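You operate a simulated robot arm through the tools that you are given. There is no shell and no other tool.

You are at the controls of a simulated robot arm. One attempt, no reset.

## Task
Brush and wipe the teal-banded plate, then shut brush and cloth in the small green drawer.
Fine: orange brush for the dust, teal cloth for the smear; the drawer of the small steel table; the plate stays. Where these are worked on the way, their far stop is far enough and under half their travel is too little: small green drawer.

Only the result counts: the job must be done as asked and must still hold three seconds after the hand-in. Knocking over, shifting, dropping, spilling or breaking anything else fails it. Flat cloth is picked up by pressing the open fingertips on it (5 to 10 N) and closing them slowly along it; thin cloth reads only 2 to 8 mm in the jaws.

## Robot
A 7-joint arm with a three-finger gripper, fixed in place. Base frame: the origin is at the foot of the arm, x ahead of it, y to its left, z up; the work surface is at about z = 740. Readings come in mm, rad, newtons and seconds.
Its first joint turns from -2.897 to 2.897 rad. Payload 2.69 kg.
Tool frame: the origin (TCP) lies between the finger pads and is the grasp point; the fingertips stand 30 mm ahead of it; z points along the fingers, y is the line along which they close. The gripper opens to 128 mm. The gripper's body begins 117 mm behind the TCP.
Orientation is told as [roll, pitch, yaw] about the base's x, y, z axes, in that order, counted from this pose: with the fingers straight down and closing along the base's y, the tool's x points along the base's -x, its y along +y and its z along -z.

## Interface
- The arm moves only by the tool step_arm. Its argument "series" is a list of rows, each an object of numbers (a shift or turn left out is 0, a gripper value left out holds the last): "claw": the gripper command, from -1 (shut) to 1 (fully open), values between in proportion; "dx", "dy", "dz": the shift along the base's x, y, z in mm; "wx", "wy", "wz": the turn, a rotation vector about the base's x, y, z in degrees. In form: [{"claw": .., "dx": .., "dy": .., "dz": .., "wx": .., "wy": .., "wz": ..}, ...]. A call has 1 to 20 rows; each row is the pose to reach, as a shift and turn from the pose commanded when the call began. Rows are played at 5 a second. More than 50 mm and 0.15 rad between two rows, or a gripper value outside its range, and nothing of the call is played. Where a pose cannot be reached the arm comes as near as it can. A force on the tool above 40 N (or 10 N above the force at the start of the call, whichever is more), or a blocked arm, ends the call early, and 0.2 s more pass. The fingers move at their own pace and stop on an object; they squeeze with about 38 N. The grip force told is the motor's: it shows also when the fingers shut on nothing. Time passes only in rows, and 0.2 s behind the last, so rows that repeat a pose let the fingers close. It gives the time, the measured TCP pose, the force on the tool (base axes), the opening and the grip force at its end, in the units of the frame above (readings bear some noise), with the torque about the TCP (base axes, N m) and any sound that the robot's microphone picked up.
- Cameras (640 x 400 px; columns grow to the right, rows downward): "scene" is fixed at [44, 654.7, 1508.5]; the picture's right is [-0.48, -0.88, 0.00], its down [-0.60, 0.33, -0.73] and it looks along [0.64, -0.35, -0.69] (base axes); focal length 341 px, centre (320, 200). "wrist" rides on the gripper at [58, 54, -131] in the tool frame; the picture's right is [-0.68, 0.74, 0.00], its down [-0.62, -0.57, -0.55] and it looks along [-0.40, -0.37, 0.84] (tool axes); focal length 234 px, centre (320, 200). There is no depth. A picture from a camera that has moved, and an enlarged one, comes with that camera's place and axes in the base frame and with its lens. The place of the scene camera against the robot may be out by one fixed shift of up to 18 mm in any direction.
- camera(camera): a new picture of that camera. The clock stands still meanwhile.
- raise_lower(by): slides the trunk up (or, below 0, down) by that many mm; the arm rides with it, the base frame stays. It gives what a move gives, with no picture.
- zoom(camera, box): a new picture of the part [left, top, right, bottom] of that camera's present view, enlarged. The clock stands still meanwhile.
- hand_in(): hands the job in; it is judged then, once.

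Nothing tells you positions but the pictures and the camera data. Unless the task says otherwise, let go and move clear before handing in.

The tools are called after "Emit:" by a JSON object that holds its "op" and its "data". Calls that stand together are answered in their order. step_arm: Moves the arm, as the interface text tells. Its arguments: {"type":"object","properties":{"series":{"type":"array","items":{"type":"object","properties":{"claw":{"type":"number"},"dx":{"type":"number"},"dy":{"type":"number"},"dz":{"type":"number"},"wx":{"type":"number"},"wy":{"type":"number"},"wz":{"type":"number"}}}}},"required":["series"]} The other tools are called the same way: raise_lower (by) slides the trunk up or down; camera (camera) takes a picture; zoom (camera, box) takes an enlarged picture of a part of a camera's view; hand_in () hands the job in.

At the start:

```text
time_s: 0.0
tool_pos: [744.5, 307.3, 1000.9]
ee_rot: [0.0, 0.001, 0.002]
contact_force: [0.8, -0.7, -0.6]
moment: [-0.01, -0.02, -0.01]
finger_gap: 127.8
grip_force: 0.0
trunk travel left (down, up): [-150.0, 200.0]
```

scene: 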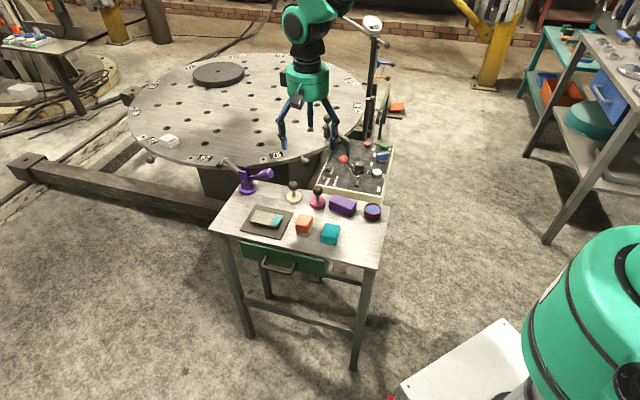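
wrist: 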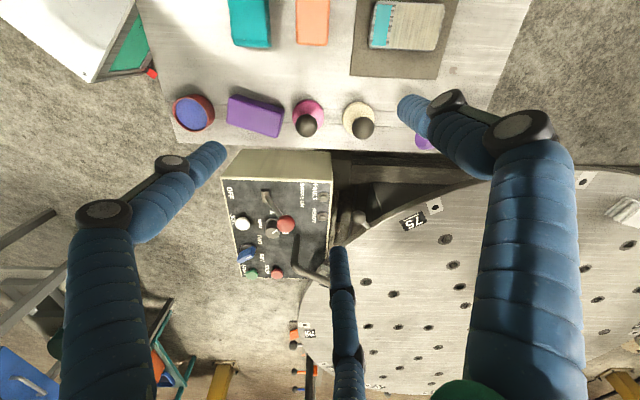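

I see a small steel table with a green drawer, an orange block-like brush, a teal cloth (or block), a plate with a teal band on a mat, and several other items. I'll zoom in before moving.

Emit:
{"op": "zoom", "data": {"camera": "scene", "box": [200, 150, 400, 290]}}

Emit:
{"op": "zoom", "data": {"camera": "wrist", "box": [140, 0, 540, 160]}}

Emit:
{"op": "zoom", "data": {"camera": "scene", "box": [230, 200, 350, 280]}}

```text
2.86 times, centred on (300, 220) of scene
camera zoom: at [44.0, 654.7, 1508.5], right [-0.48, -0.88, 0.0], down [-0.6, 0.33, -0.73], along [0.64, -0.35, -0.69], focal length 974 px, centre (377, 143)
```

zoom: 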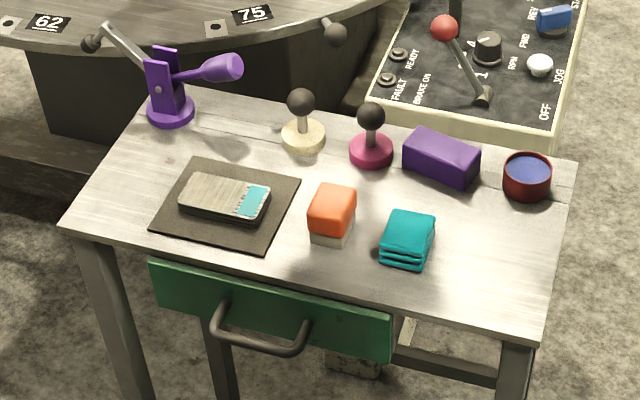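

```text
1.60 times, centred on (340, 80) of wrist
camera zoom: at [686.3, 359.3, 1132.4], right [0.68, 0.74, 0.0], down [0.62, -0.57, 0.55], along [0.4, -0.37, -0.84], focal length 375 px, centre (288, 392)
```

zoom: 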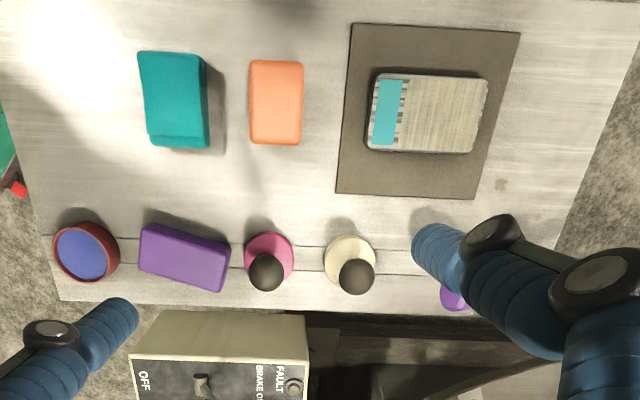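

```text
5.00 times, centred on (290, 240) of scene
camera zoom: at [44.0, 654.7, 1508.5], right [-0.48, -0.88, 0.0], down [-0.6, 0.33, -0.73], along [0.64, -0.35, -0.69], focal length 1704 px, centre (470, 0)
```

zoom: 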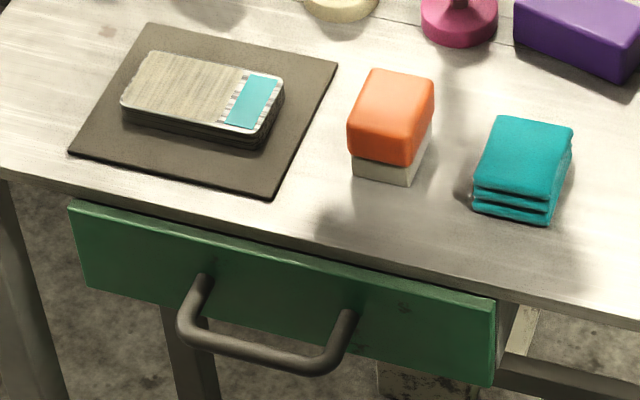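

The brush is near (658, 372), the cloth near (603, 316), and the plate near (744, 459), on a table turned about 45° with the drawer facing (-x, +y). Next I'll move the arm back and to the left so the wrist camera sees the drawer front and handle.

Emit:
{"op": "step_arm", "data": {"series": [{"dx": -30, "dy": 35, "dz": 0}, {"dx": -60, "dy": 70, "dz": 0}, {"dx": -90, "dy": 105, "dz": 0}, {"dx": -120, "dy": 140, "dz": -10}, {"dx": -145, "dy": 173, "dz": -20}, {"dx": -145, "dy": 173, "dz": -20}]}}

Emit:
{"op": "camera", "data": {"camera": "wrist"}}

Emit:
{"op": "camera", "data": {"camera": "scene"}}

```text
time_s: 1.4
tool_pos: [598.6, 481.3, 980.9]
ee_rot: [0.001, -0.001, -0.001]
contact_force: [-0.9, 0.5, -0.3]
moment: [-0.05, -0.05, -0.01]
finger_gap: 128.2
grip_force: 0.1
trunk travel left (down, up): [-150.0, 200.0]
```

```text
taken
camera wrist: at [541.3, 532.9, 1112.5], right [0.68, 0.74, 0.0], down [0.62, -0.57, 0.55], along [0.4, -0.37, -0.84], focal length 234 px, centre (320, 200)
```

wrist: 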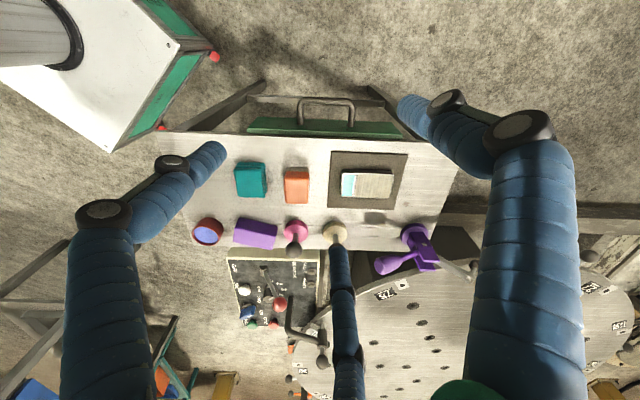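

```text
taken
```

scene: 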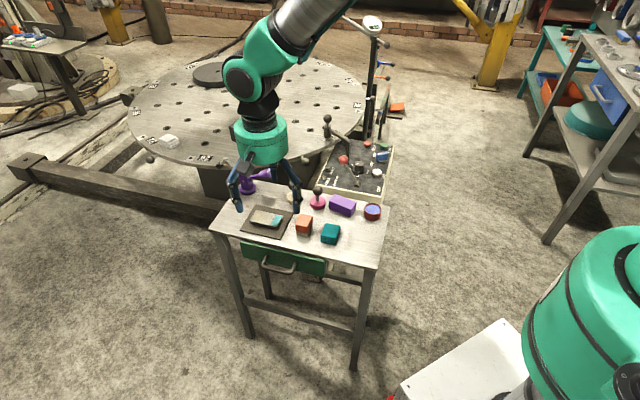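

The drawer front and its handle show beyond the table's near edge. I'll zoom for precise measurements.

Emit:
{"op": "zoom", "data": {"camera": "wrist", "box": [220, 80, 440, 220]}}

Emit:
{"op": "zoom", "data": {"camera": "wrist", "box": [160, 80, 480, 280]}}

```text
2.86 times, centred on (330, 150) of wrist
camera zoom: at [541.3, 532.9, 1112.5], right [0.68, 0.74, 0.0], down [0.62, -0.57, 0.55], along [0.4, -0.37, -0.84], focal length 669 px, centre (291, 343)
```

zoom: 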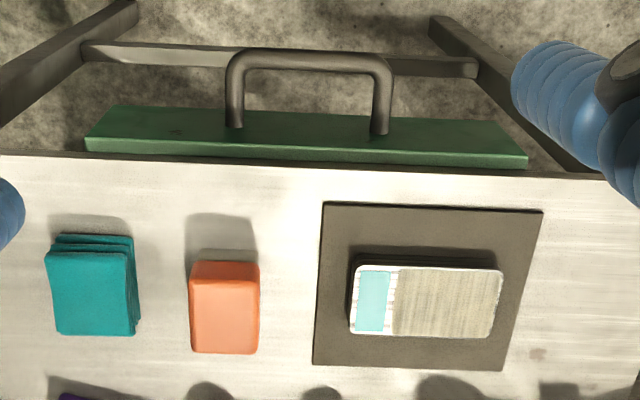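

```text
2.00 times, centred on (320, 180) of wrist
camera zoom: at [541.3, 532.9, 1112.5], right [0.68, 0.74, 0.0], down [0.62, -0.57, 0.55], along [0.4, -0.37, -0.84], focal length 468 px, centre (320, 240)
```

zoom: 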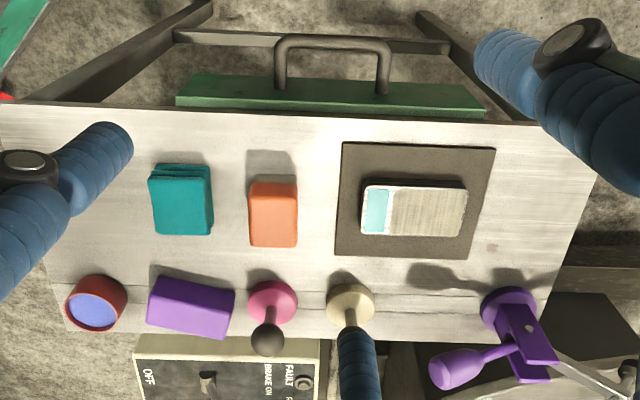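

The table stands at 45°, the plate's top centre is near (744, 458, 757), the brush top is near (658, 372, 782), and the handle bar is about 40 mm off the drawer face at z of about 700. I'll zoom in on the plate, the cloth and the handle before touching anything.

Emit:
{"op": "zoom", "data": {"camera": "wrist", "box": [325, 145, 415, 215]}}

Emit:
{"op": "zoom", "data": {"camera": "wrist", "box": [225, 145, 325, 215]}}

Emit:
{"op": "zoom", "data": {"camera": "scene", "box": [235, 195, 315, 245]}}

Emit:
{"op": "zoom", "data": {"camera": "scene", "box": [280, 200, 360, 250]}}

```text
5.71 times, centred on (370, 180) of wrist
camera zoom: at [541.3, 532.9, 1112.5], right [0.68, 0.74, 0.0], down [0.62, -0.57, 0.55], along [0.4, -0.37, -0.84], focal length 1338 px, centre (34, 314)
```

zoom: 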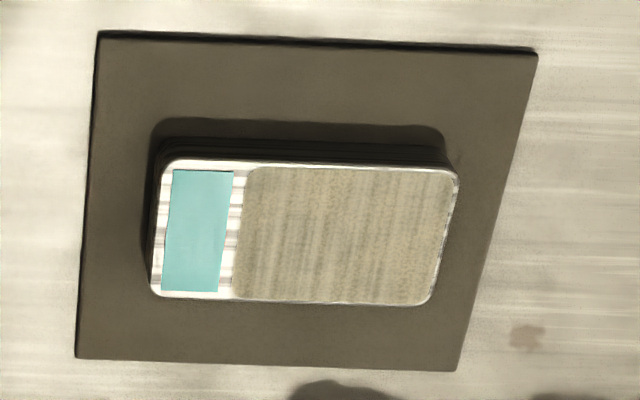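

```text
5.71 times, centred on (275, 180) of wrist
camera zoom: at [541.3, 532.9, 1112.5], right [0.68, 0.74, 0.0], down [0.62, -0.57, 0.55], along [0.4, -0.37, -0.84], focal length 1338 px, centre (577, 314)
```

zoom: 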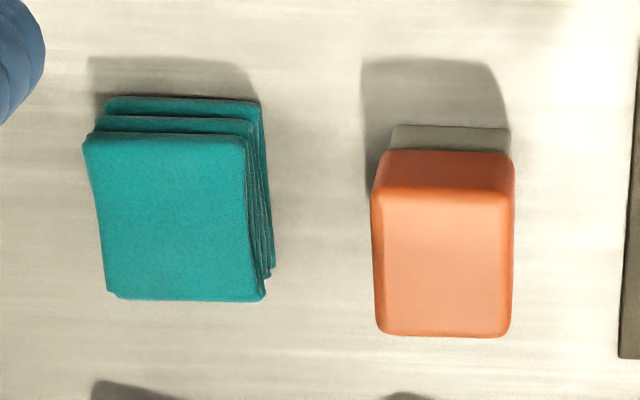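

```text
8.00 times, centred on (275, 220) of scene
camera zoom: at [44.0, 654.7, 1508.5], right [-0.48, -0.88, 0.0], down [-0.6, 0.33, -0.73], along [0.64, -0.35, -0.69], focal length 2726 px, centre (680, 40)
```

zoom: 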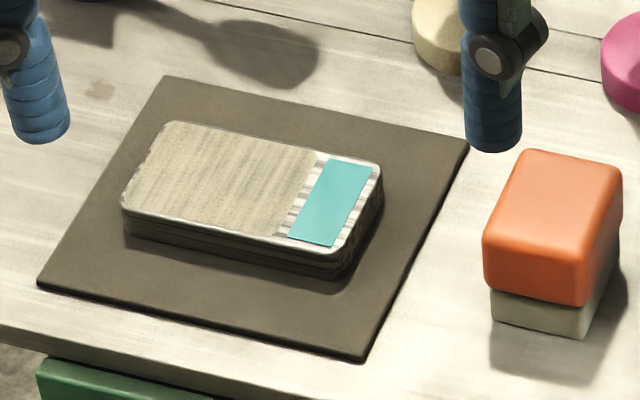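

```text
8.00 times, centred on (320, 225) of scene
camera zoom: at [44.0, 654.7, 1508.5], right [-0.48, -0.88, 0.0], down [-0.6, 0.33, -0.73], along [0.64, -0.35, -0.69], focal length 2726 px, centre (320, 0)
```

zoom: 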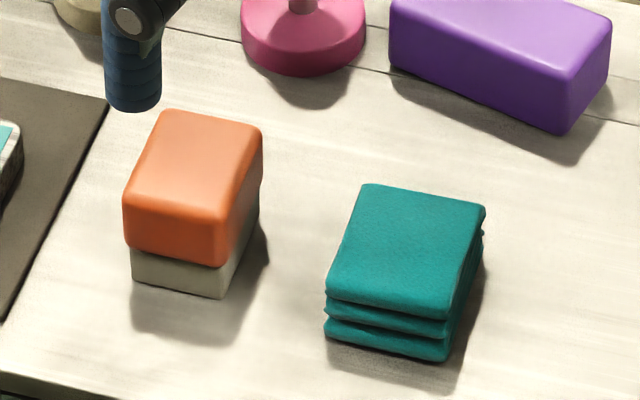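

The dust patch covers most of the plate, the brush has bristles under an orange body, and the cloth is a folded pad about 25 mm high. I'll start with the drawer: turn the tool 45° so it closes along the pull direction, narrow the jaws and go above the handle.

Emit:
{"op": "step_arm", "data": {"series": [{"claw": -0.375, "dx": 1, "dy": 2, "dz": -10, "wz": 7.5}, {"dx": 2, "dy": 4, "dz": -20, "wz": 15}, {"dx": 2, "dy": 6, "dz": -35, "wz": 22.5}, {"dx": 2, "dy": 8, "dz": -50, "wz": 30}, {"dx": 2, "dy": 9, "dz": -65, "wz": 37.5}, {"dx": 2, "dy": 9, "dz": -80, "wz": 45}, {"dx": 2, "dy": 9, "dz": -100, "wz": 45}, {"dx": 2, "dy": 9, "dz": -100, "wz": 45}]}}

Emit:
{"op": "camera", "data": {"camera": "wrist"}}

Emit:
{"op": "camera", "data": {"camera": "scene"}}

```text
time_s: 3.2
tool_pos: [600.9, 488.0, 881.0]
ee_rot: [0.001, 0.001, 0.787]
contact_force: [-0.2, -0.1, 0.5]
moment: [-0.06, 0.03, -0.01]
finger_gap: 40.0
grip_force: 0.0
trunk travel left (down, up): [-150.0, 200.0]
```

```text
taken
camera wrist: at [522.5, 484.1, 1012.3], right [-0.04, 1.0, 0.0], down [0.84, 0.04, 0.55], along [0.55, 0.02, -0.84], focal length 234 px, centre (320, 200)
```

wrist: 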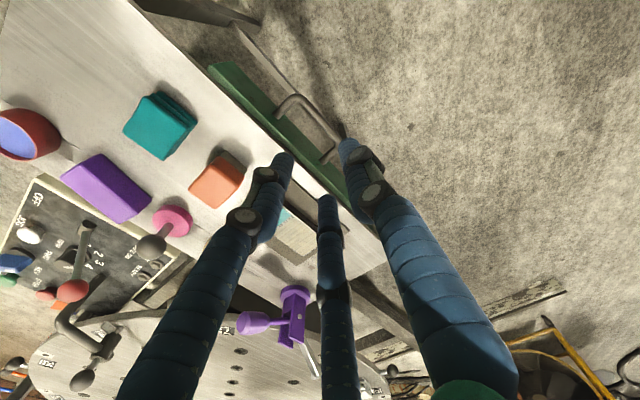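

```text
taken
```

scene: 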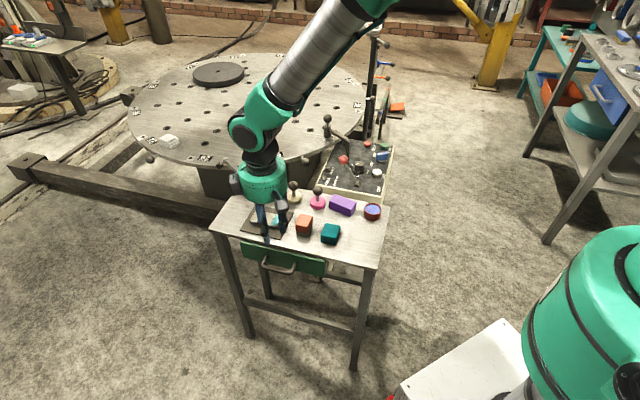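

The jaws read 40 mm and hover roughly over the handle. I'll zoom in to refine the bar's position.

Emit:
{"op": "zoom", "data": {"camera": "wrist", "box": [200, 50, 400, 250]}}

Emit:
{"op": "zoom", "data": {"camera": "scene", "box": [230, 190, 350, 290]}}

```text
2.00 times, centred on (300, 150) of wrist
camera zoom: at [522.5, 484.1, 1012.3], right [-0.04, 1.0, 0.0], down [0.84, 0.04, 0.55], along [0.55, 0.02, -0.84], focal length 468 px, centre (360, 300)
```

zoom: 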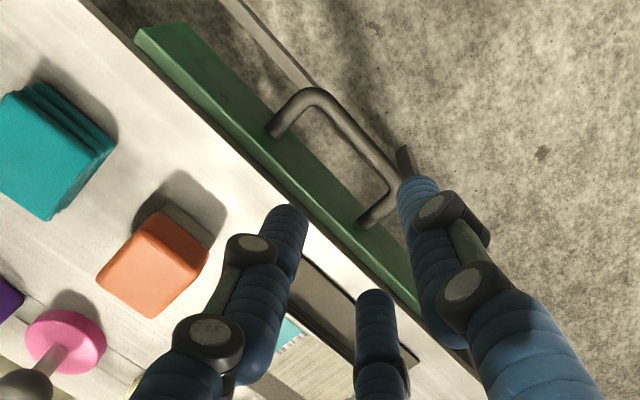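

```text
4.00 times, centred on (290, 240) of scene
camera zoom: at [44.0, 654.7, 1508.5], right [-0.48, -0.88, 0.0], down [-0.6, 0.33, -0.73], along [0.64, -0.35, -0.69], focal length 1363 px, centre (440, 40)
```

zoom: 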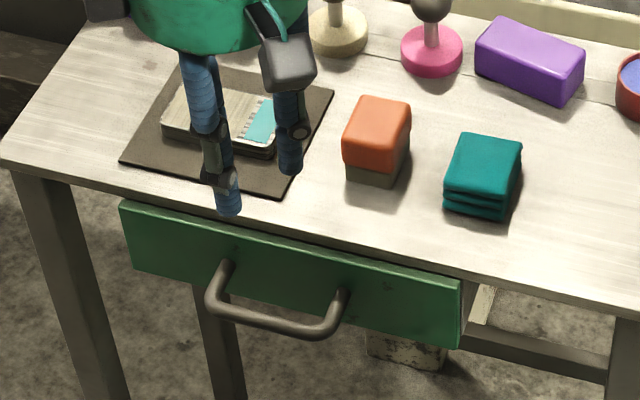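

The bar lies about at u=773, v=-79, z of about 705 in table axes, and the tool is nearly over it. I'll set the jaws to 34 mm and lower them around the bar.

Emit:
{"op": "step_arm", "data": {"series": [{"claw": -0.469, "dx": 1.5, "dy": 2.5, "dz": -20}, {"dx": 1.5, "dy": 2.5, "dz": -50}, {"dx": 1.5, "dy": 2.5, "dz": -80}, {"dx": 1.5, "dy": 2.5, "dz": -105}, {"dx": 1.5, "dy": 2.5, "dz": -125}, {"dx": 1.5, "dy": 2.5, "dz": -125}]}}

Emit:
{"op": "camera", "data": {"camera": "wrist"}}

Emit:
{"op": "zoom", "data": {"camera": "scene", "box": [220, 180, 360, 290]}}

```text
time_s: 4.6
tool_pos: [604.3, 491.1, 756.7]
ee_rot: [0.0, 0.0, 0.786]
contact_force: [-0.1, 0.5, -0.2]
moment: [0.0, 0.03, 0.01]
finger_gap: 34.1
grip_force: 0.0
trunk travel left (down, up): [-150.0, 200.0]
```

```text
taken
camera wrist: at [524.6, 486.2, 887.0], right [-0.04, 1.0, 0.0], down [0.84, 0.04, 0.55], along [0.55, 0.02, -0.84], focal length 234 px, centre (320, 200)
```

wrist: 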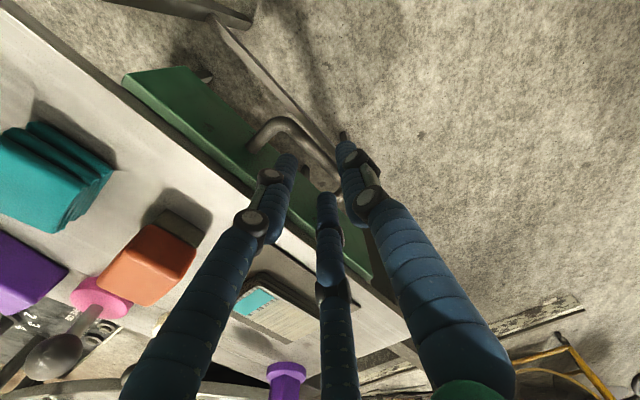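

```text
3.64 times, centred on (290, 235) of scene
camera zoom: at [44.0, 654.7, 1508.5], right [-0.48, -0.88, 0.0], down [-0.6, 0.33, -0.73], along [0.64, -0.35, -0.69], focal length 1239 px, centre (429, 73)
```

zoom: 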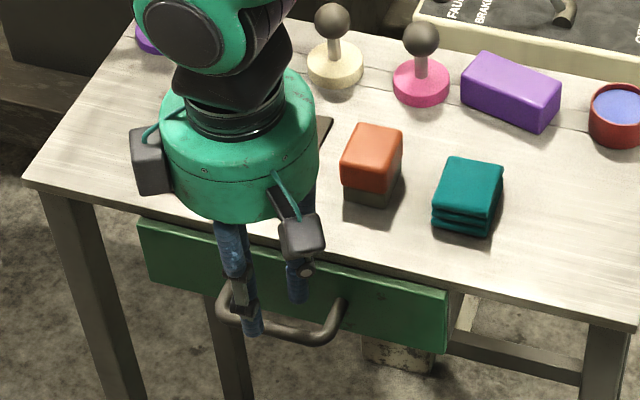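

The outer finger appears in front of the bar and the inner one behind it. I'll take one closer look before going down to the grasp height.

Emit:
{"op": "zoom", "data": {"camera": "wrist", "box": [220, 80, 400, 230]}}

```text
2.67 times, centred on (310, 155) of wrist
camera zoom: at [524.6, 486.2, 887.0], right [-0.04, 1.0, 0.0], down [0.84, 0.04, 0.55], along [0.55, 0.02, -0.84], focal length 624 px, centre (347, 320)
```

zoom: 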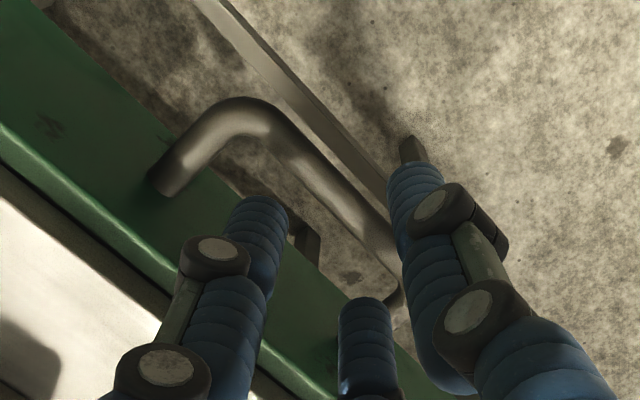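

There are dark bits past the blue fingertips that I want to identify. I'll zoom in on them in both views.

Emit:
{"op": "zoom", "data": {"camera": "scene", "box": [265, 235, 325, 285]}}

Emit:
{"op": "zoom", "data": {"camera": "wrist", "box": [280, 110, 360, 200]}}

```text
8.00 times, centred on (295, 260) of scene
camera zoom: at [44.0, 654.7, 1508.5], right [-0.48, -0.88, 0.0], down [-0.6, 0.33, -0.73], along [0.64, -0.35, -0.69], focal length 2726 px, centre (520, -280)
```

zoom: 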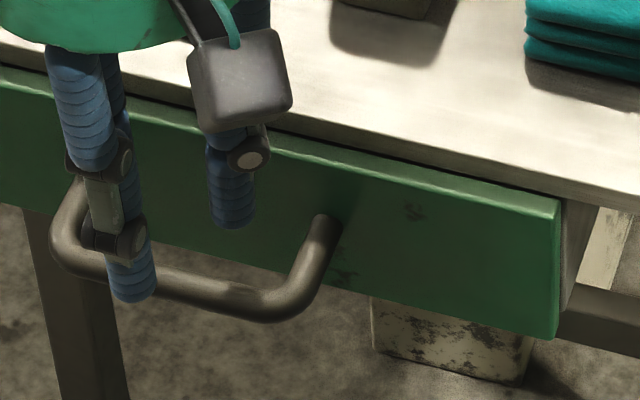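

```text
4.44 times, centred on (320, 155) of wrist
camera zoom: at [524.6, 486.2, 887.0], right [-0.04, 1.0, 0.0], down [0.84, 0.04, 0.55], along [0.55, 0.02, -0.84], focal length 1041 px, centre (320, 400)
```

zoom: 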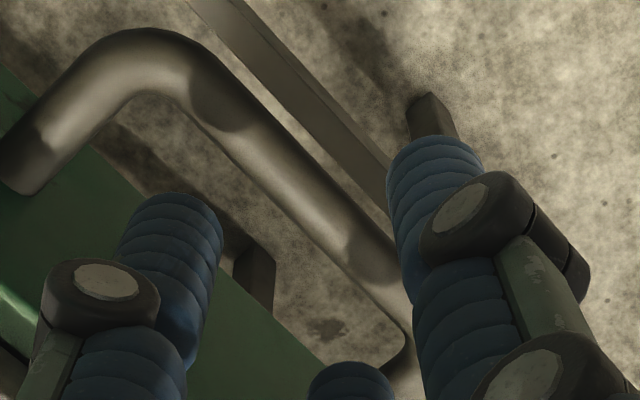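

Those dark bits turn out to be table-leg feet far below, so the fingers straddle the bar correctly. I'll lower to about z 702 and close on the bar.

Emit:
{"op": "step_arm", "data": {"series": [{"dx": -2, "dy": 1.5, "dz": -15}, {"dx": -2, "dy": 1.5, "dz": -30}, {"dx": -2, "dy": 1.5, "dz": -45}, {"dx": -2, "dy": 1.5, "dz": -54}, {"dx": -2, "dy": 1.5, "dz": -54}]}}

Emit:
{"op": "zoom", "data": {"camera": "scene", "box": [235, 225, 335, 295]}}

Emit:
{"op": "zoom", "data": {"camera": "wrist", "box": [200, 60, 400, 220]}}

```text
time_s: 5.3
tool_pos: [604.7, 495.1, 726.0]
ee_rot: [0.0, -0.007, 0.785]
contact_force: [0.3, -3.2, 14.9]
moment: [-0.45, 0.24, 0.01]
finger_gap: 36.4
grip_force: 1.8
trunk travel left (down, up): [-150.0, 200.0]
stopped in row 3: the force on the tool passed its limit at 53 N (the readings are from after the stop); the commanded pose is now the measured one
```

```text
5.71 times, centred on (285, 260) of scene
camera zoom: at [44.0, 654.7, 1508.5], right [-0.48, -0.88, 0.0], down [-0.6, 0.33, -0.73], along [0.64, -0.35, -0.69], focal length 1947 px, centre (520, -143)
```

zoom: 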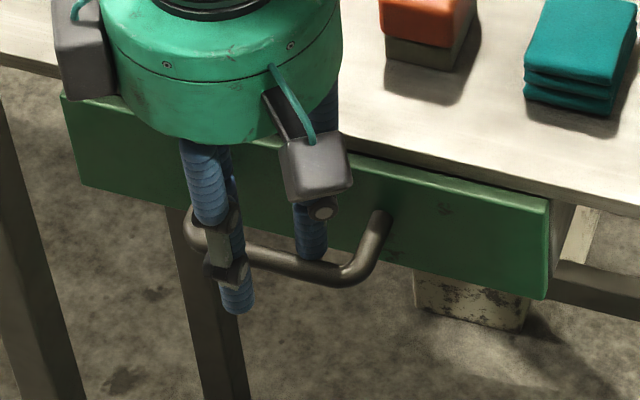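

```text
2.50 times, centred on (300, 140) of wrist
camera zoom: at [524.8, 490.4, 856.4], right [-0.04, 1.0, 0.0], down [0.83, 0.03, 0.55], along [0.55, 0.03, -0.83], focal length 585 px, centre (370, 350)
```

zoom: 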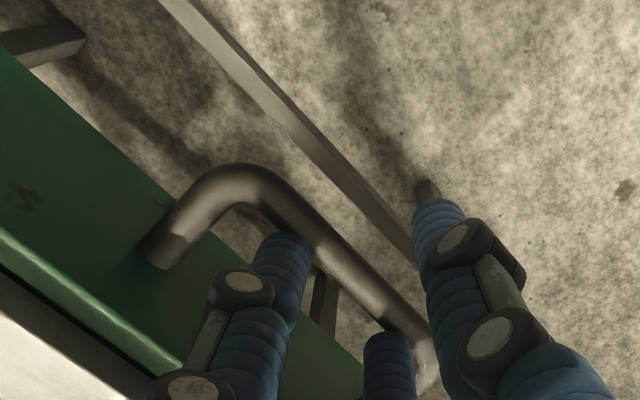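

The descent met a contact: the visible inner finger sits on the bar, and the torque reading suggests the three visible fingers are physically real. I'll back up, check how the hand closes in the air, then line up again.

Emit:
{"op": "step_arm", "data": {"series": [{"dx": 1, "dy": -4, "dz": 15}, {"dx": 1, "dy": -6, "dz": 40}, {"dx": 1, "dy": -6.5, "dz": 60}, {"dx": 1, "dy": -6.5, "dz": 60, "claw": -1}, {"dx": 1, "dy": -6.5, "dz": 60, "claw": -1}, {"dx": 1, "dy": -6.5, "dz": 60, "claw": -1}]}}

Emit:
{"op": "camera", "data": {"camera": "wrist"}}

Emit:
{"op": "zoom", "data": {"camera": "scene", "box": [235, 205, 335, 285]}}

```text
time_s: 6.8
tool_pos: [605.3, 488.8, 783.0]
ee_rot: [0.001, -0.005, 0.786]
contact_force: [-0.3, 1.3, 0.1]
moment: [0.01, 0.03, 0.0]
finger_gap: 2.2
grip_force: 31.2
trunk travel left (down, up): [-150.0, 200.0]
```

```text
taken
camera wrist: at [525.6, 483.9, 914.4], right [-0.04, 1.0, 0.0], down [0.83, 0.03, 0.55], along [0.55, 0.03, -0.83], focal length 234 px, centre (320, 200)
```

wrist: 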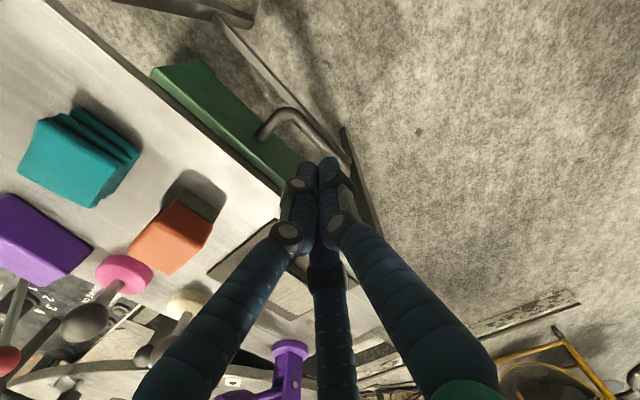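

```text
5.00 times, centred on (285, 245) of scene
camera zoom: at [44.0, 654.7, 1508.5], right [-0.48, -0.88, 0.0], down [-0.6, 0.33, -0.73], along [0.64, -0.35, -0.69], focal length 1704 px, centre (495, -25)
```

zoom: 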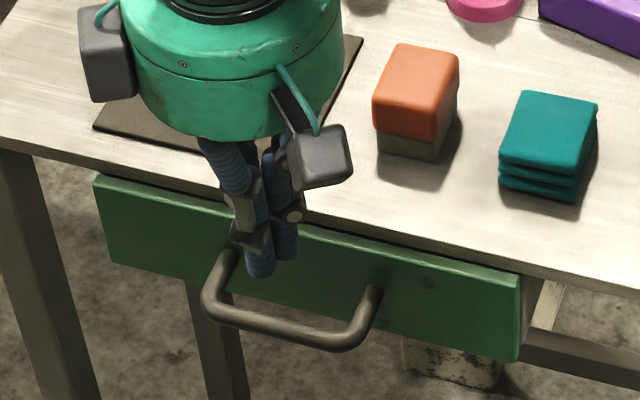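

The three fingers meet at the centre, so I treat the hand as a three-finger one: one finger outside and two inside the bar. I'll measure the bar again from this clearer view.

Emit:
{"op": "zoom", "data": {"camera": "wrist", "box": [220, 80, 400, 230]}}

```text
2.67 times, centred on (310, 155) of wrist
camera zoom: at [525.6, 483.9, 914.4], right [-0.04, 1.0, 0.0], down [0.83, 0.03, 0.55], along [0.55, 0.03, -0.83], focal length 624 px, centre (347, 320)
```

zoom: 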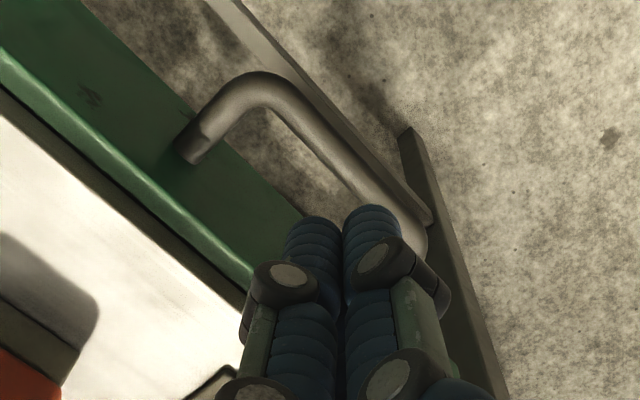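

The bar is at v of about -78.5 and the drawer face at about -116. I'll reopen to 34 mm and go down slightly further inward so the bar passes between the two inner fingers and the outer one.

Emit:
{"op": "step_arm", "data": {"series": [{"claw": -0.469, "dx": 0.8, "dy": -0.8, "dz": 0, "wy": 0.29}, {"dx": 0.8, "dy": -0.8, "dz": 0, "wy": 0.29}, {"dx": 0.8, "dy": -0.8, "dz": -25, "wy": 0.29}, {"dx": 0.8, "dy": -0.8, "dz": -45, "wy": 0.29}, {"dx": 0.8, "dy": -0.8, "dz": -55, "wy": 0.29}, {"dx": 0.8, "dy": -0.8, "dz": -60, "wy": 0.29}, {"dx": 0.8, "dy": -0.8, "dz": -65, "wy": 0.29}, {"dx": 0.8, "dy": -0.8, "dz": -70, "wy": 0.29}, {"dx": 0.8, "dy": -0.8, "dz": -75, "wy": 0.29}, {"dx": 0.8, "dy": -0.8, "dz": -80, "wy": 0.29}, {"dx": 0.8, "dy": -0.8, "dz": -80, "wy": 0.29}]}}

Emit:
{"op": "zoom", "data": {"camera": "wrist", "box": [220, 60, 400, 210]}}

Emit:
{"op": "zoom", "data": {"camera": "scene", "box": [235, 225, 335, 295]}}

```text
time_s: 9.2
tool_pos: [605.4, 488.5, 703.0]
ee_rot: [0.004, 0.0, 0.785]
contact_force: [-0.1, 0.4, 0.0]
moment: [0.01, 0.01, 0.03]
finger_gap: 34.1
grip_force: 0.1
trunk travel left (down, up): [-150.0, 200.0]
```

```text
2.67 times, centred on (310, 135) of wrist
camera zoom: at [526.7, 482.9, 834.5], right [-0.04, 1.0, 0.0], down [0.84, 0.03, 0.55], along [0.55, 0.03, -0.84], focal length 624 px, centre (347, 373)
```

zoom: 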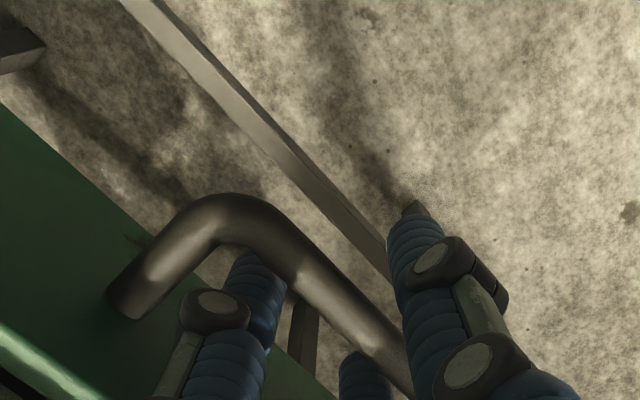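

```text
5.71 times, centred on (285, 260) of scene
camera zoom: at [44.0, 654.7, 1508.5], right [-0.48, -0.88, 0.0], down [-0.6, 0.33, -0.73], along [0.64, -0.35, -0.69], focal length 1947 px, centre (520, -143)
```

zoom: 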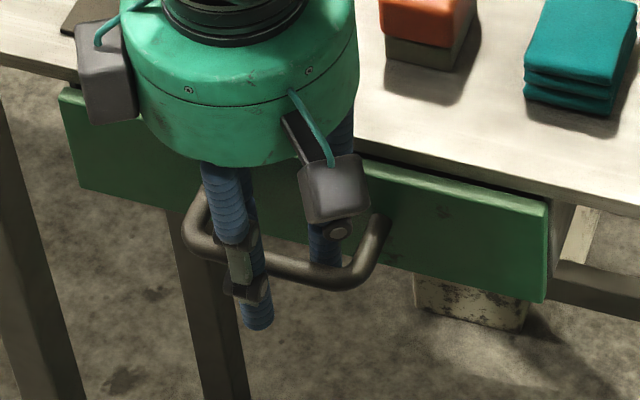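

The fingers now straddle the bar without contact. I'll close on it.

Emit:
{"op": "step_arm", "data": {"series": [{"claw": -0.7}, {"claw": -0.85}, {"claw": -1}, {"claw": -1}, {"claw": -1}]}}

Emit:
{"op": "zoom", "data": {"camera": "wrist", "box": [220, 60, 400, 210]}}

```text
time_s: 10.3
tool_pos: [604.0, 488.0, 702.5]
ee_rot: [0.004, -0.001, 0.786]
contact_force: [-4.6, -2.7, -3.2]
moment: [-0.07, 0.07, 0.74]
finger_gap: 19.8
grip_force: 44.6
trunk travel left (down, up): [-150.0, 200.0]
```

```text
2.67 times, centred on (310, 135) of wrist
camera zoom: at [526.3, 482.6, 834.3], right [-0.04, 1.0, 0.0], down [0.84, 0.03, 0.55], along [0.55, 0.03, -0.84], focal length 624 px, centre (347, 373)
```

zoom: 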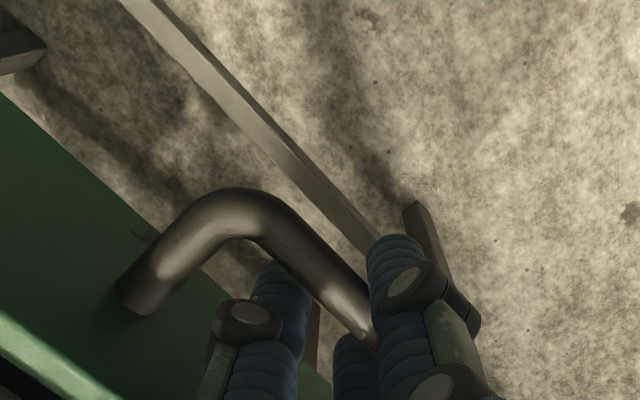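

The grip holds the bar (gap 19.8 mm, matching a three-finger wrap on an 11 mm bar). I'll pull the drawer out along (-x, +y).

Emit:
{"op": "step_arm", "data": {"series": [{"dx": -4, "dy": 4}, {"dx": -8, "dy": 8}, {"dx": -14, "dy": 14}, {"dx": -21, "dy": 21}, {"dx": -28, "dy": 28}, {"dx": -35, "dy": 35}, {"dx": -42, "dy": 42}, {"dx": -49, "dy": 49}, {"dx": -56, "dy": 56}, {"dx": -63, "dy": 63}, {"dx": -63, "dy": 63}]}}

Emit:
{"op": "camera", "data": {"camera": "scene"}}

```text
time_s: 12.8
tool_pos: [542.4, 551.0, 703.7]
ee_rot: [0.002, 0.001, 0.784]
contact_force: [-4.8, -3.9, -9.1]
moment: [0.09, -0.13, 0.78]
finger_gap: 19.4
grip_force: 44.6
trunk travel left (down, up): [-150.0, 200.0]
```

```text
taken
```

scene: 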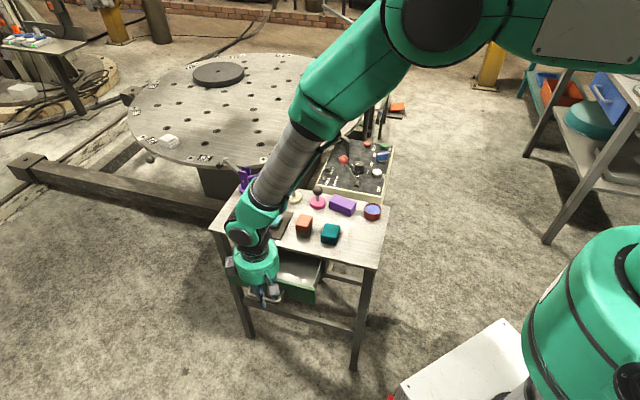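

The drawer has come out about 88 mm. I'll keep pulling gently until I feel the far stop.

Emit:
{"op": "step_arm", "data": {"series": [{"dx": -6, "dy": 6}, {"dx": -12, "dy": 12}, {"dx": -18, "dy": 18}, {"dx": -24, "dy": 24}, {"dx": -30, "dy": 30}, {"dx": -36, "dy": 36}, {"dx": -42, "dy": 42}, {"dx": -48, "dy": 48}, {"dx": -54, "dy": 54}, {"dx": -60, "dy": 60}, {"dx": -66, "dy": 66}, {"dx": -72, "dy": 72}]}}

Emit:
{"op": "camera", "data": {"camera": "scene"}}

Emit:
{"op": "camera", "data": {"camera": "wrist"}}

```text
time_s: 14.0
tool_pos: [516.1, 577.1, 703.2]
ee_rot: [0.0, 0.0, 0.785]
contact_force: [3.9, -2.9, 0.3]
moment: [-0.05, -0.29, 0.82]
finger_gap: 19.8
grip_force: 44.5
trunk travel left (down, up): [-150.0, 200.0]
stopped in row 6: the force on the tool passed its limit at 51 N (the readings are from after the stop); the commanded pose is now the measured one
```

```text
taken
```

scene: 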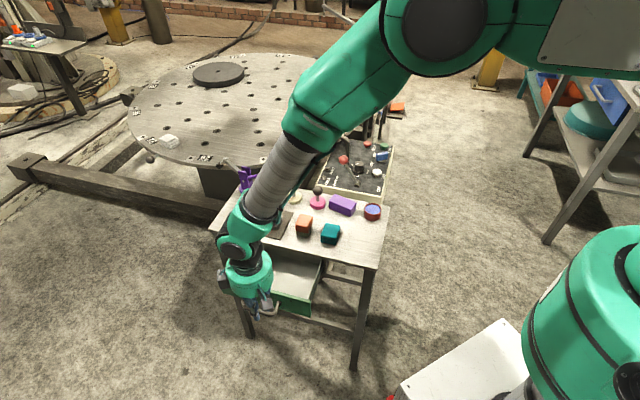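

```text
taken
camera wrist: at [437.5, 571.5, 834.2], right [-0.04, 1.0, 0.0], down [0.84, 0.04, 0.55], along [0.55, 0.02, -0.84], focal length 234 px, centre (320, 200)
```

wrist: 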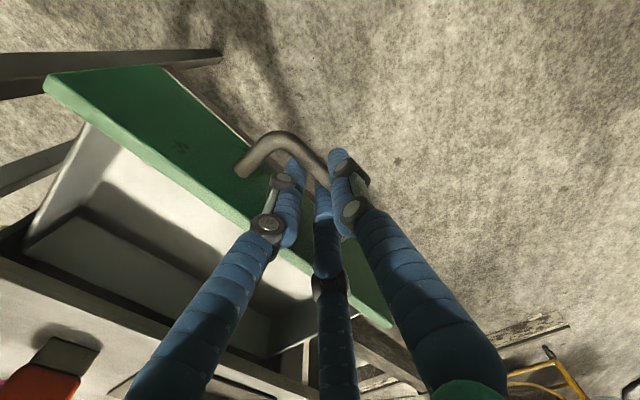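

The drawer met its far stop after about 125 mm of travel. I'll release the bar, rise straight up and look into the drawer.

Emit:
{"op": "step_arm", "data": {"series": [{"claw": -0.6}, {"claw": -0.469}, {"claw": -0.469, "dx": 0.7, "dy": -0.7}, {"dx": 0.7, "dy": -0.7, "dz": 15}, {"dx": 0.7, "dy": -0.7, "dz": 40}, {"dx": 0.7, "dy": -0.7, "dz": 80}, {"dx": 0.7, "dy": -0.7, "dz": 120}, {"dx": 0.7, "dy": -0.7, "dz": 160}, {"dx": 0.7, "dy": -0.7, "dz": 200}, {"dx": 0.7, "dy": -0.7, "dz": 200}]}}

Emit:
{"op": "camera", "data": {"camera": "scene"}}

Emit:
{"op": "camera", "data": {"camera": "wrist"}}

```text
time_s: 16.2
tool_pos: [515.1, 576.6, 903.5]
ee_rot: [0.001, 0.0, 0.786]
contact_force: [-0.2, 0.6, 0.4]
moment: [0.06, 0.0, -0.01]
finger_gap: 34.0
grip_force: 0.1
trunk travel left (down, up): [-150.0, 200.0]
```

```text
taken
```

scene: 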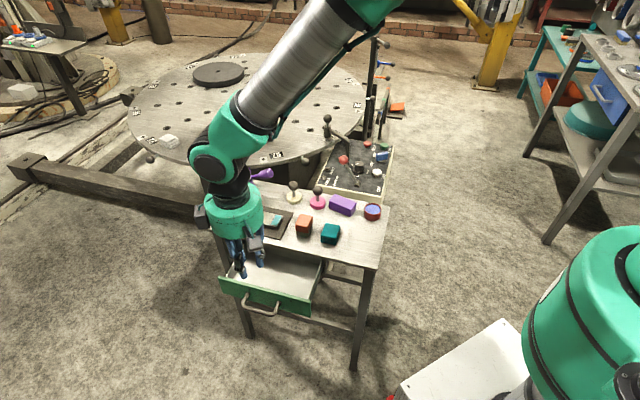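

```text
taken
camera wrist: at [436.8, 571.4, 1035.2], right [-0.04, 1.0, 0.0], down [0.84, 0.03, 0.55], along [0.55, 0.02, -0.84], focal length 234 px, centre (320, 200)
```

wrist: 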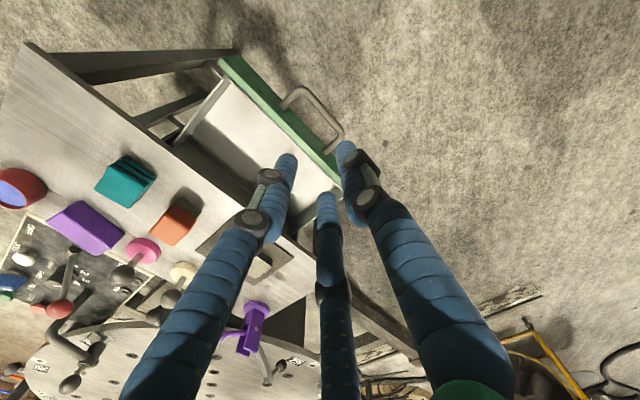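

The drawer is open and its inside is empty. Next I'll move above the brush with the hand still at 45°, with the single finger on the drawer side and the pair on the brush's sides.

Emit:
{"op": "step_arm", "data": {"series": [{"claw": 0.19, "dx": 24, "dy": -34}, {"dx": 48, "dy": -68}, {"dx": 72, "dy": -102}, {"dx": 96, "dy": -136}, {"dx": 120, "dy": -170}, {"dx": 143, "dy": -204, "dz": -20}, {"dx": 143, "dy": -204, "dz": -40}, {"dx": 143, "dy": -204, "dz": -40}]}}

Emit:
{"op": "camera", "data": {"camera": "wrist"}}

Emit:
{"op": "zoom", "data": {"camera": "scene", "box": [200, 160, 400, 320]}}

```text
time_s: 18.0
tool_pos: [660.4, 372.5, 863.1]
ee_rot: [0.001, -0.001, 0.784]
contact_force: [-0.1, 0.6, -0.6]
moment: [-0.04, 0.01, -0.01]
finger_gap: 76.1
grip_force: 0.1
trunk travel left (down, up): [-150.0, 200.0]
```

```text
taken
camera wrist: at [581.2, 367.2, 993.5], right [-0.04, 1.0, 0.0], down [0.84, 0.03, 0.55], along [0.55, 0.02, -0.84], focal length 234 px, centre (320, 200)
```

wrist: 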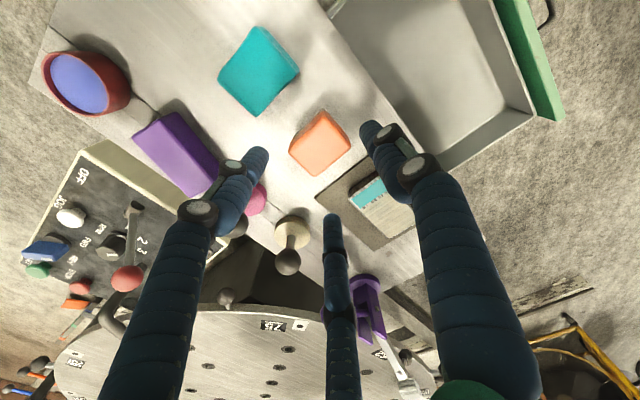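

```text
2.50 times, centred on (300, 240) of scene
camera zoom: at [44.0, 654.7, 1508.5], right [-0.48, -0.88, 0.0], down [-0.6, 0.33, -0.73], along [0.64, -0.35, -0.69], focal length 852 px, centre (370, 100)
```

zoom: 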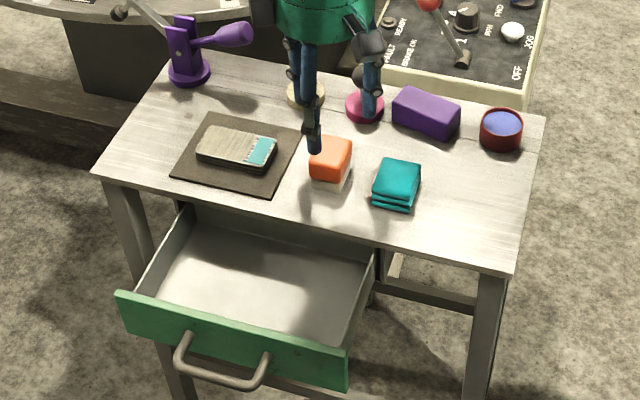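

The brush is between the fingers in the wrist view. I'll zoom in to measure its exact centre.

Emit:
{"op": "zoom", "data": {"camera": "wrist", "box": [240, 80, 400, 220]}}

```text
2.86 times, centred on (320, 150) of wrist
camera zoom: at [581.2, 367.2, 993.5], right [-0.04, 1.0, 0.0], down [0.84, 0.03, 0.55], along [0.55, 0.02, -0.84], focal length 669 px, centre (320, 343)
```

zoom: 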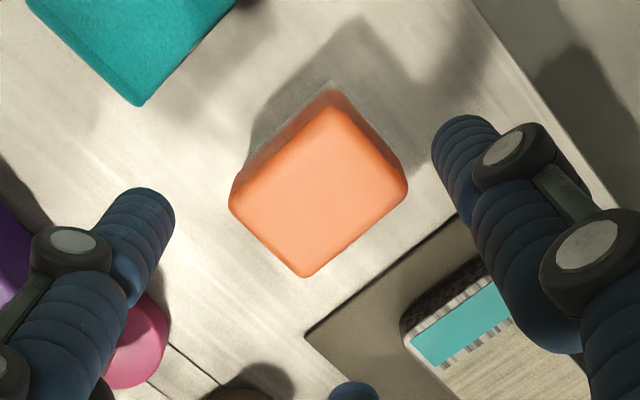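

The brush centre works out at about (661, 370), with sides of about 38 × 48 mm. I'll shift slightly and lower so the tips stop about 12 mm above the table.

Emit:
{"op": "step_arm", "data": {"series": [{"dx": 0.7, "dy": -2.5, "dz": -20}, {"dx": 0.7, "dy": -2.5, "dz": -40}, {"dx": 0.7, "dy": -2.5, "dz": -60}, {"dx": 0.7, "dy": -2.5, "dz": -72}, {"dx": 0.7, "dy": -2.5, "dz": -82}, {"dx": 0.7, "dy": -2.5, "dz": -82}]}}

Emit:
{"op": "zoom", "data": {"camera": "wrist", "box": [200, 60, 440, 260]}}

Emit:
{"op": "zoom", "data": {"camera": "scene", "box": [260, 180, 360, 260]}}

```text
time_s: 19.4
tool_pos: [659.8, 370.9, 779.7]
ee_rot: [0.003, 0.001, 0.786]
contact_force: [0.9, -0.6, 0.2]
moment: [-0.02, 0.02, -0.04]
finger_gap: 76.4
grip_force: 0.1
trunk travel left (down, up): [-150.0, 200.0]
```

```text
2.00 times, centred on (320, 160) of wrist
camera zoom: at [581.5, 365.0, 911.5], right [-0.04, 1.0, 0.0], down [0.84, 0.03, 0.55], along [0.55, 0.02, -0.84], focal length 468 px, centre (320, 280)
```

zoom: 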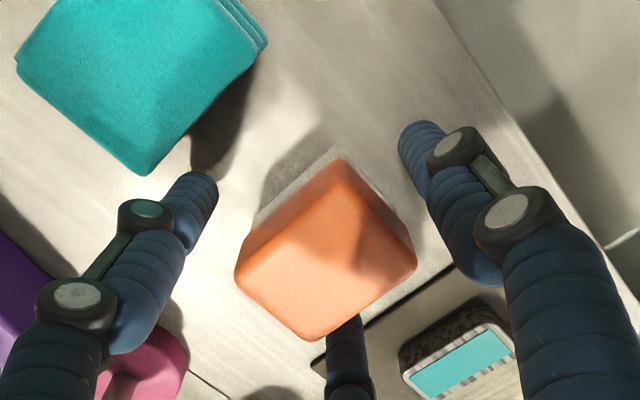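

```text
5.00 times, centred on (310, 220) of scene
camera zoom: at [44.0, 654.7, 1508.5], right [-0.48, -0.88, 0.0], down [-0.6, 0.33, -0.73], along [0.64, -0.35, -0.69], focal length 1704 px, centre (370, 100)
```

zoom: 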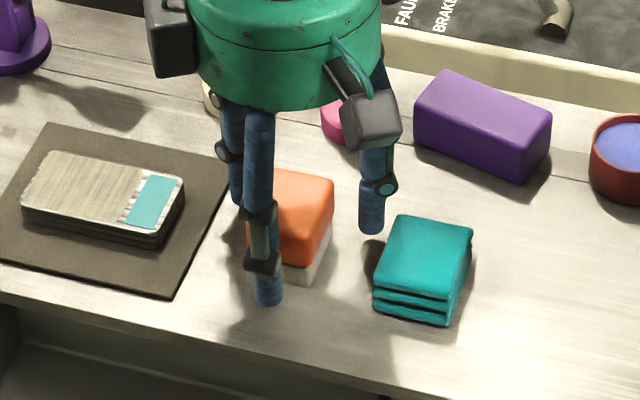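

The fingers surround the brush with space on every side. I'll close gently on it.

Emit:
{"op": "step_arm", "data": {"series": [{"claw": 0.0}, {"claw": -0.12}, {"claw": -0.2}, {"claw": -0.26}, {"claw": -0.32}, {"claw": -0.5}, {"claw": -1}, {"claw": -1}]}}

Emit:
{"op": "zoom", "data": {"camera": "wrist", "box": [200, 60, 440, 260]}}

Emit:
{"op": "zoom", "data": {"camera": "scene", "box": [260, 180, 360, 260]}}

```text
time_s: 21.2
tool_pos: [659.9, 371.6, 780.4]
ee_rot: [0.003, 0.001, 0.784]
contact_force: [0.0, 0.9, 1.9]
moment: [0.07, 0.01, 0.04]
finger_gap: 46.4
grip_force: 38.0
trunk travel left (down, up): [-150.0, 200.0]
```

```text
2.00 times, centred on (320, 160) of wrist
camera zoom: at [581.4, 364.9, 911.8], right [-0.04, 1.0, 0.0], down [0.84, 0.03, 0.55], along [0.55, 0.02, -0.84], focal length 468 px, centre (320, 280)
```

zoom: 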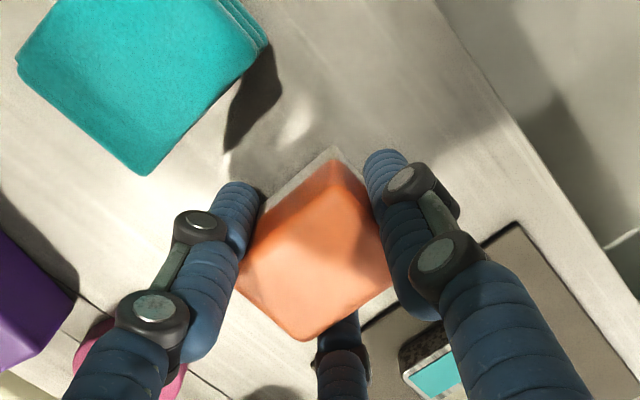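

```text
5.00 times, centred on (310, 220) of scene
camera zoom: at [44.0, 654.7, 1508.5], right [-0.48, -0.88, 0.0], down [-0.6, 0.33, -0.73], along [0.64, -0.35, -0.69], focal length 1704 px, centre (370, 100)
```

zoom: 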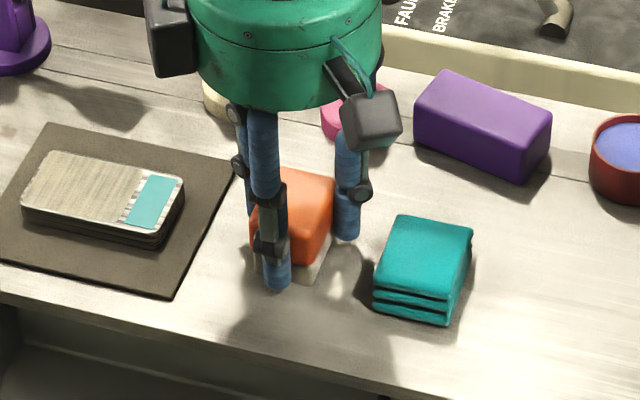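

The brush is gripped (gap 46.4 mm, 38 N). I'll lift it straight up and check that it stays level.

Emit:
{"op": "step_arm", "data": {"series": [{"dz": 3}, {"dz": 10}, {"dz": 20}, {"dz": 35}, {"dz": 55}, {"dz": 55}]}}

Emit:
{"op": "zoom", "data": {"camera": "wrist", "box": [200, 60, 440, 260]}}

Emit:
{"op": "zoom", "data": {"camera": "scene", "box": [250, 160, 370, 260]}}

```text
time_s: 22.6
tool_pos: [659.9, 369.8, 835.7]
ee_rot: [0.002, -0.001, 0.786]
contact_force: [0.5, -0.2, 0.0]
moment: [0.03, -0.01, -0.02]
finger_gap: 47.0
grip_force: 37.8
trunk travel left (down, up): [-150.0, 200.0]
```

```text
2.00 times, centred on (320, 160) of wrist
camera zoom: at [581.2, 365.0, 967.1], right [-0.04, 1.0, 0.0], down [0.84, 0.03, 0.55], along [0.55, 0.02, -0.84], focal length 468 px, centre (320, 280)
```

zoom: 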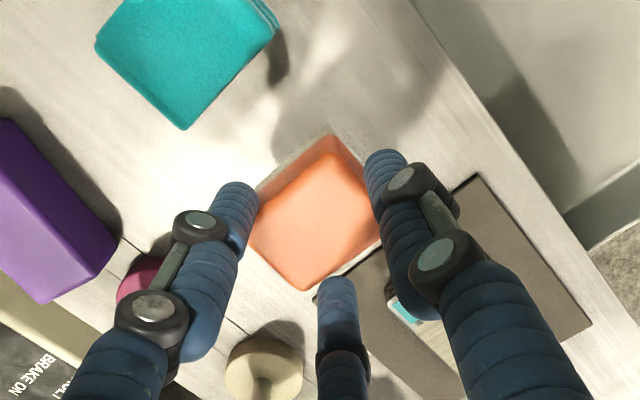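

```text
4.00 times, centred on (310, 210) of scene
camera zoom: at [44.0, 654.7, 1508.5], right [-0.48, -0.88, 0.0], down [-0.6, 0.33, -0.73], along [0.64, -0.35, -0.69], focal length 1363 px, centre (360, 160)
```

zoom: 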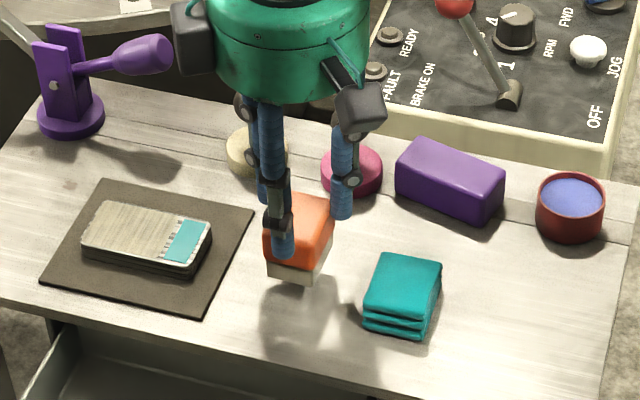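

The brush seems lower in the hand than when I gripped it. I'll look closely to see how much it slipped before going on.

Emit:
{"op": "zoom", "data": {"camera": "scene", "box": [290, 195, 340, 245]}}

Emit:
{"op": "zoom", "data": {"camera": "wrist", "box": [270, 90, 400, 220]}}

```text
8.00 times, centred on (315, 220) of scene
camera zoom: at [44.0, 654.7, 1508.5], right [-0.48, -0.88, 0.0], down [-0.6, 0.33, -0.73], along [0.64, -0.35, -0.69], focal length 2726 px, centre (360, 40)
```

zoom: 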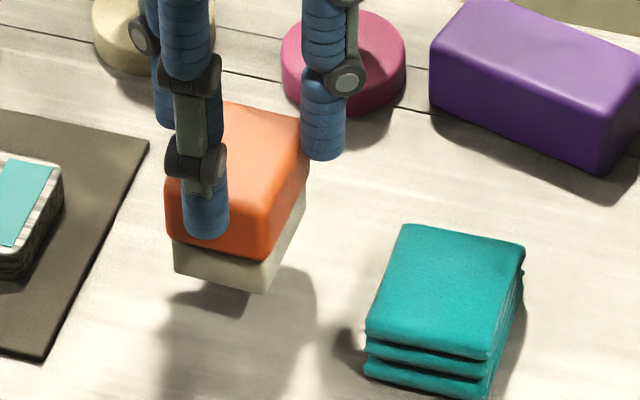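

```text
3.08 times, centred on (335, 155) of wrist
camera zoom: at [581.2, 365.0, 967.1], right [-0.04, 1.0, 0.0], down [0.84, 0.03, 0.55], along [0.55, 0.02, -0.84], focal length 720 px, centre (274, 338)
```

zoom: 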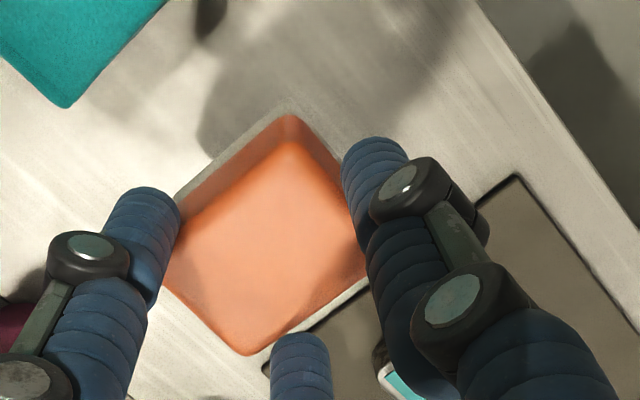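

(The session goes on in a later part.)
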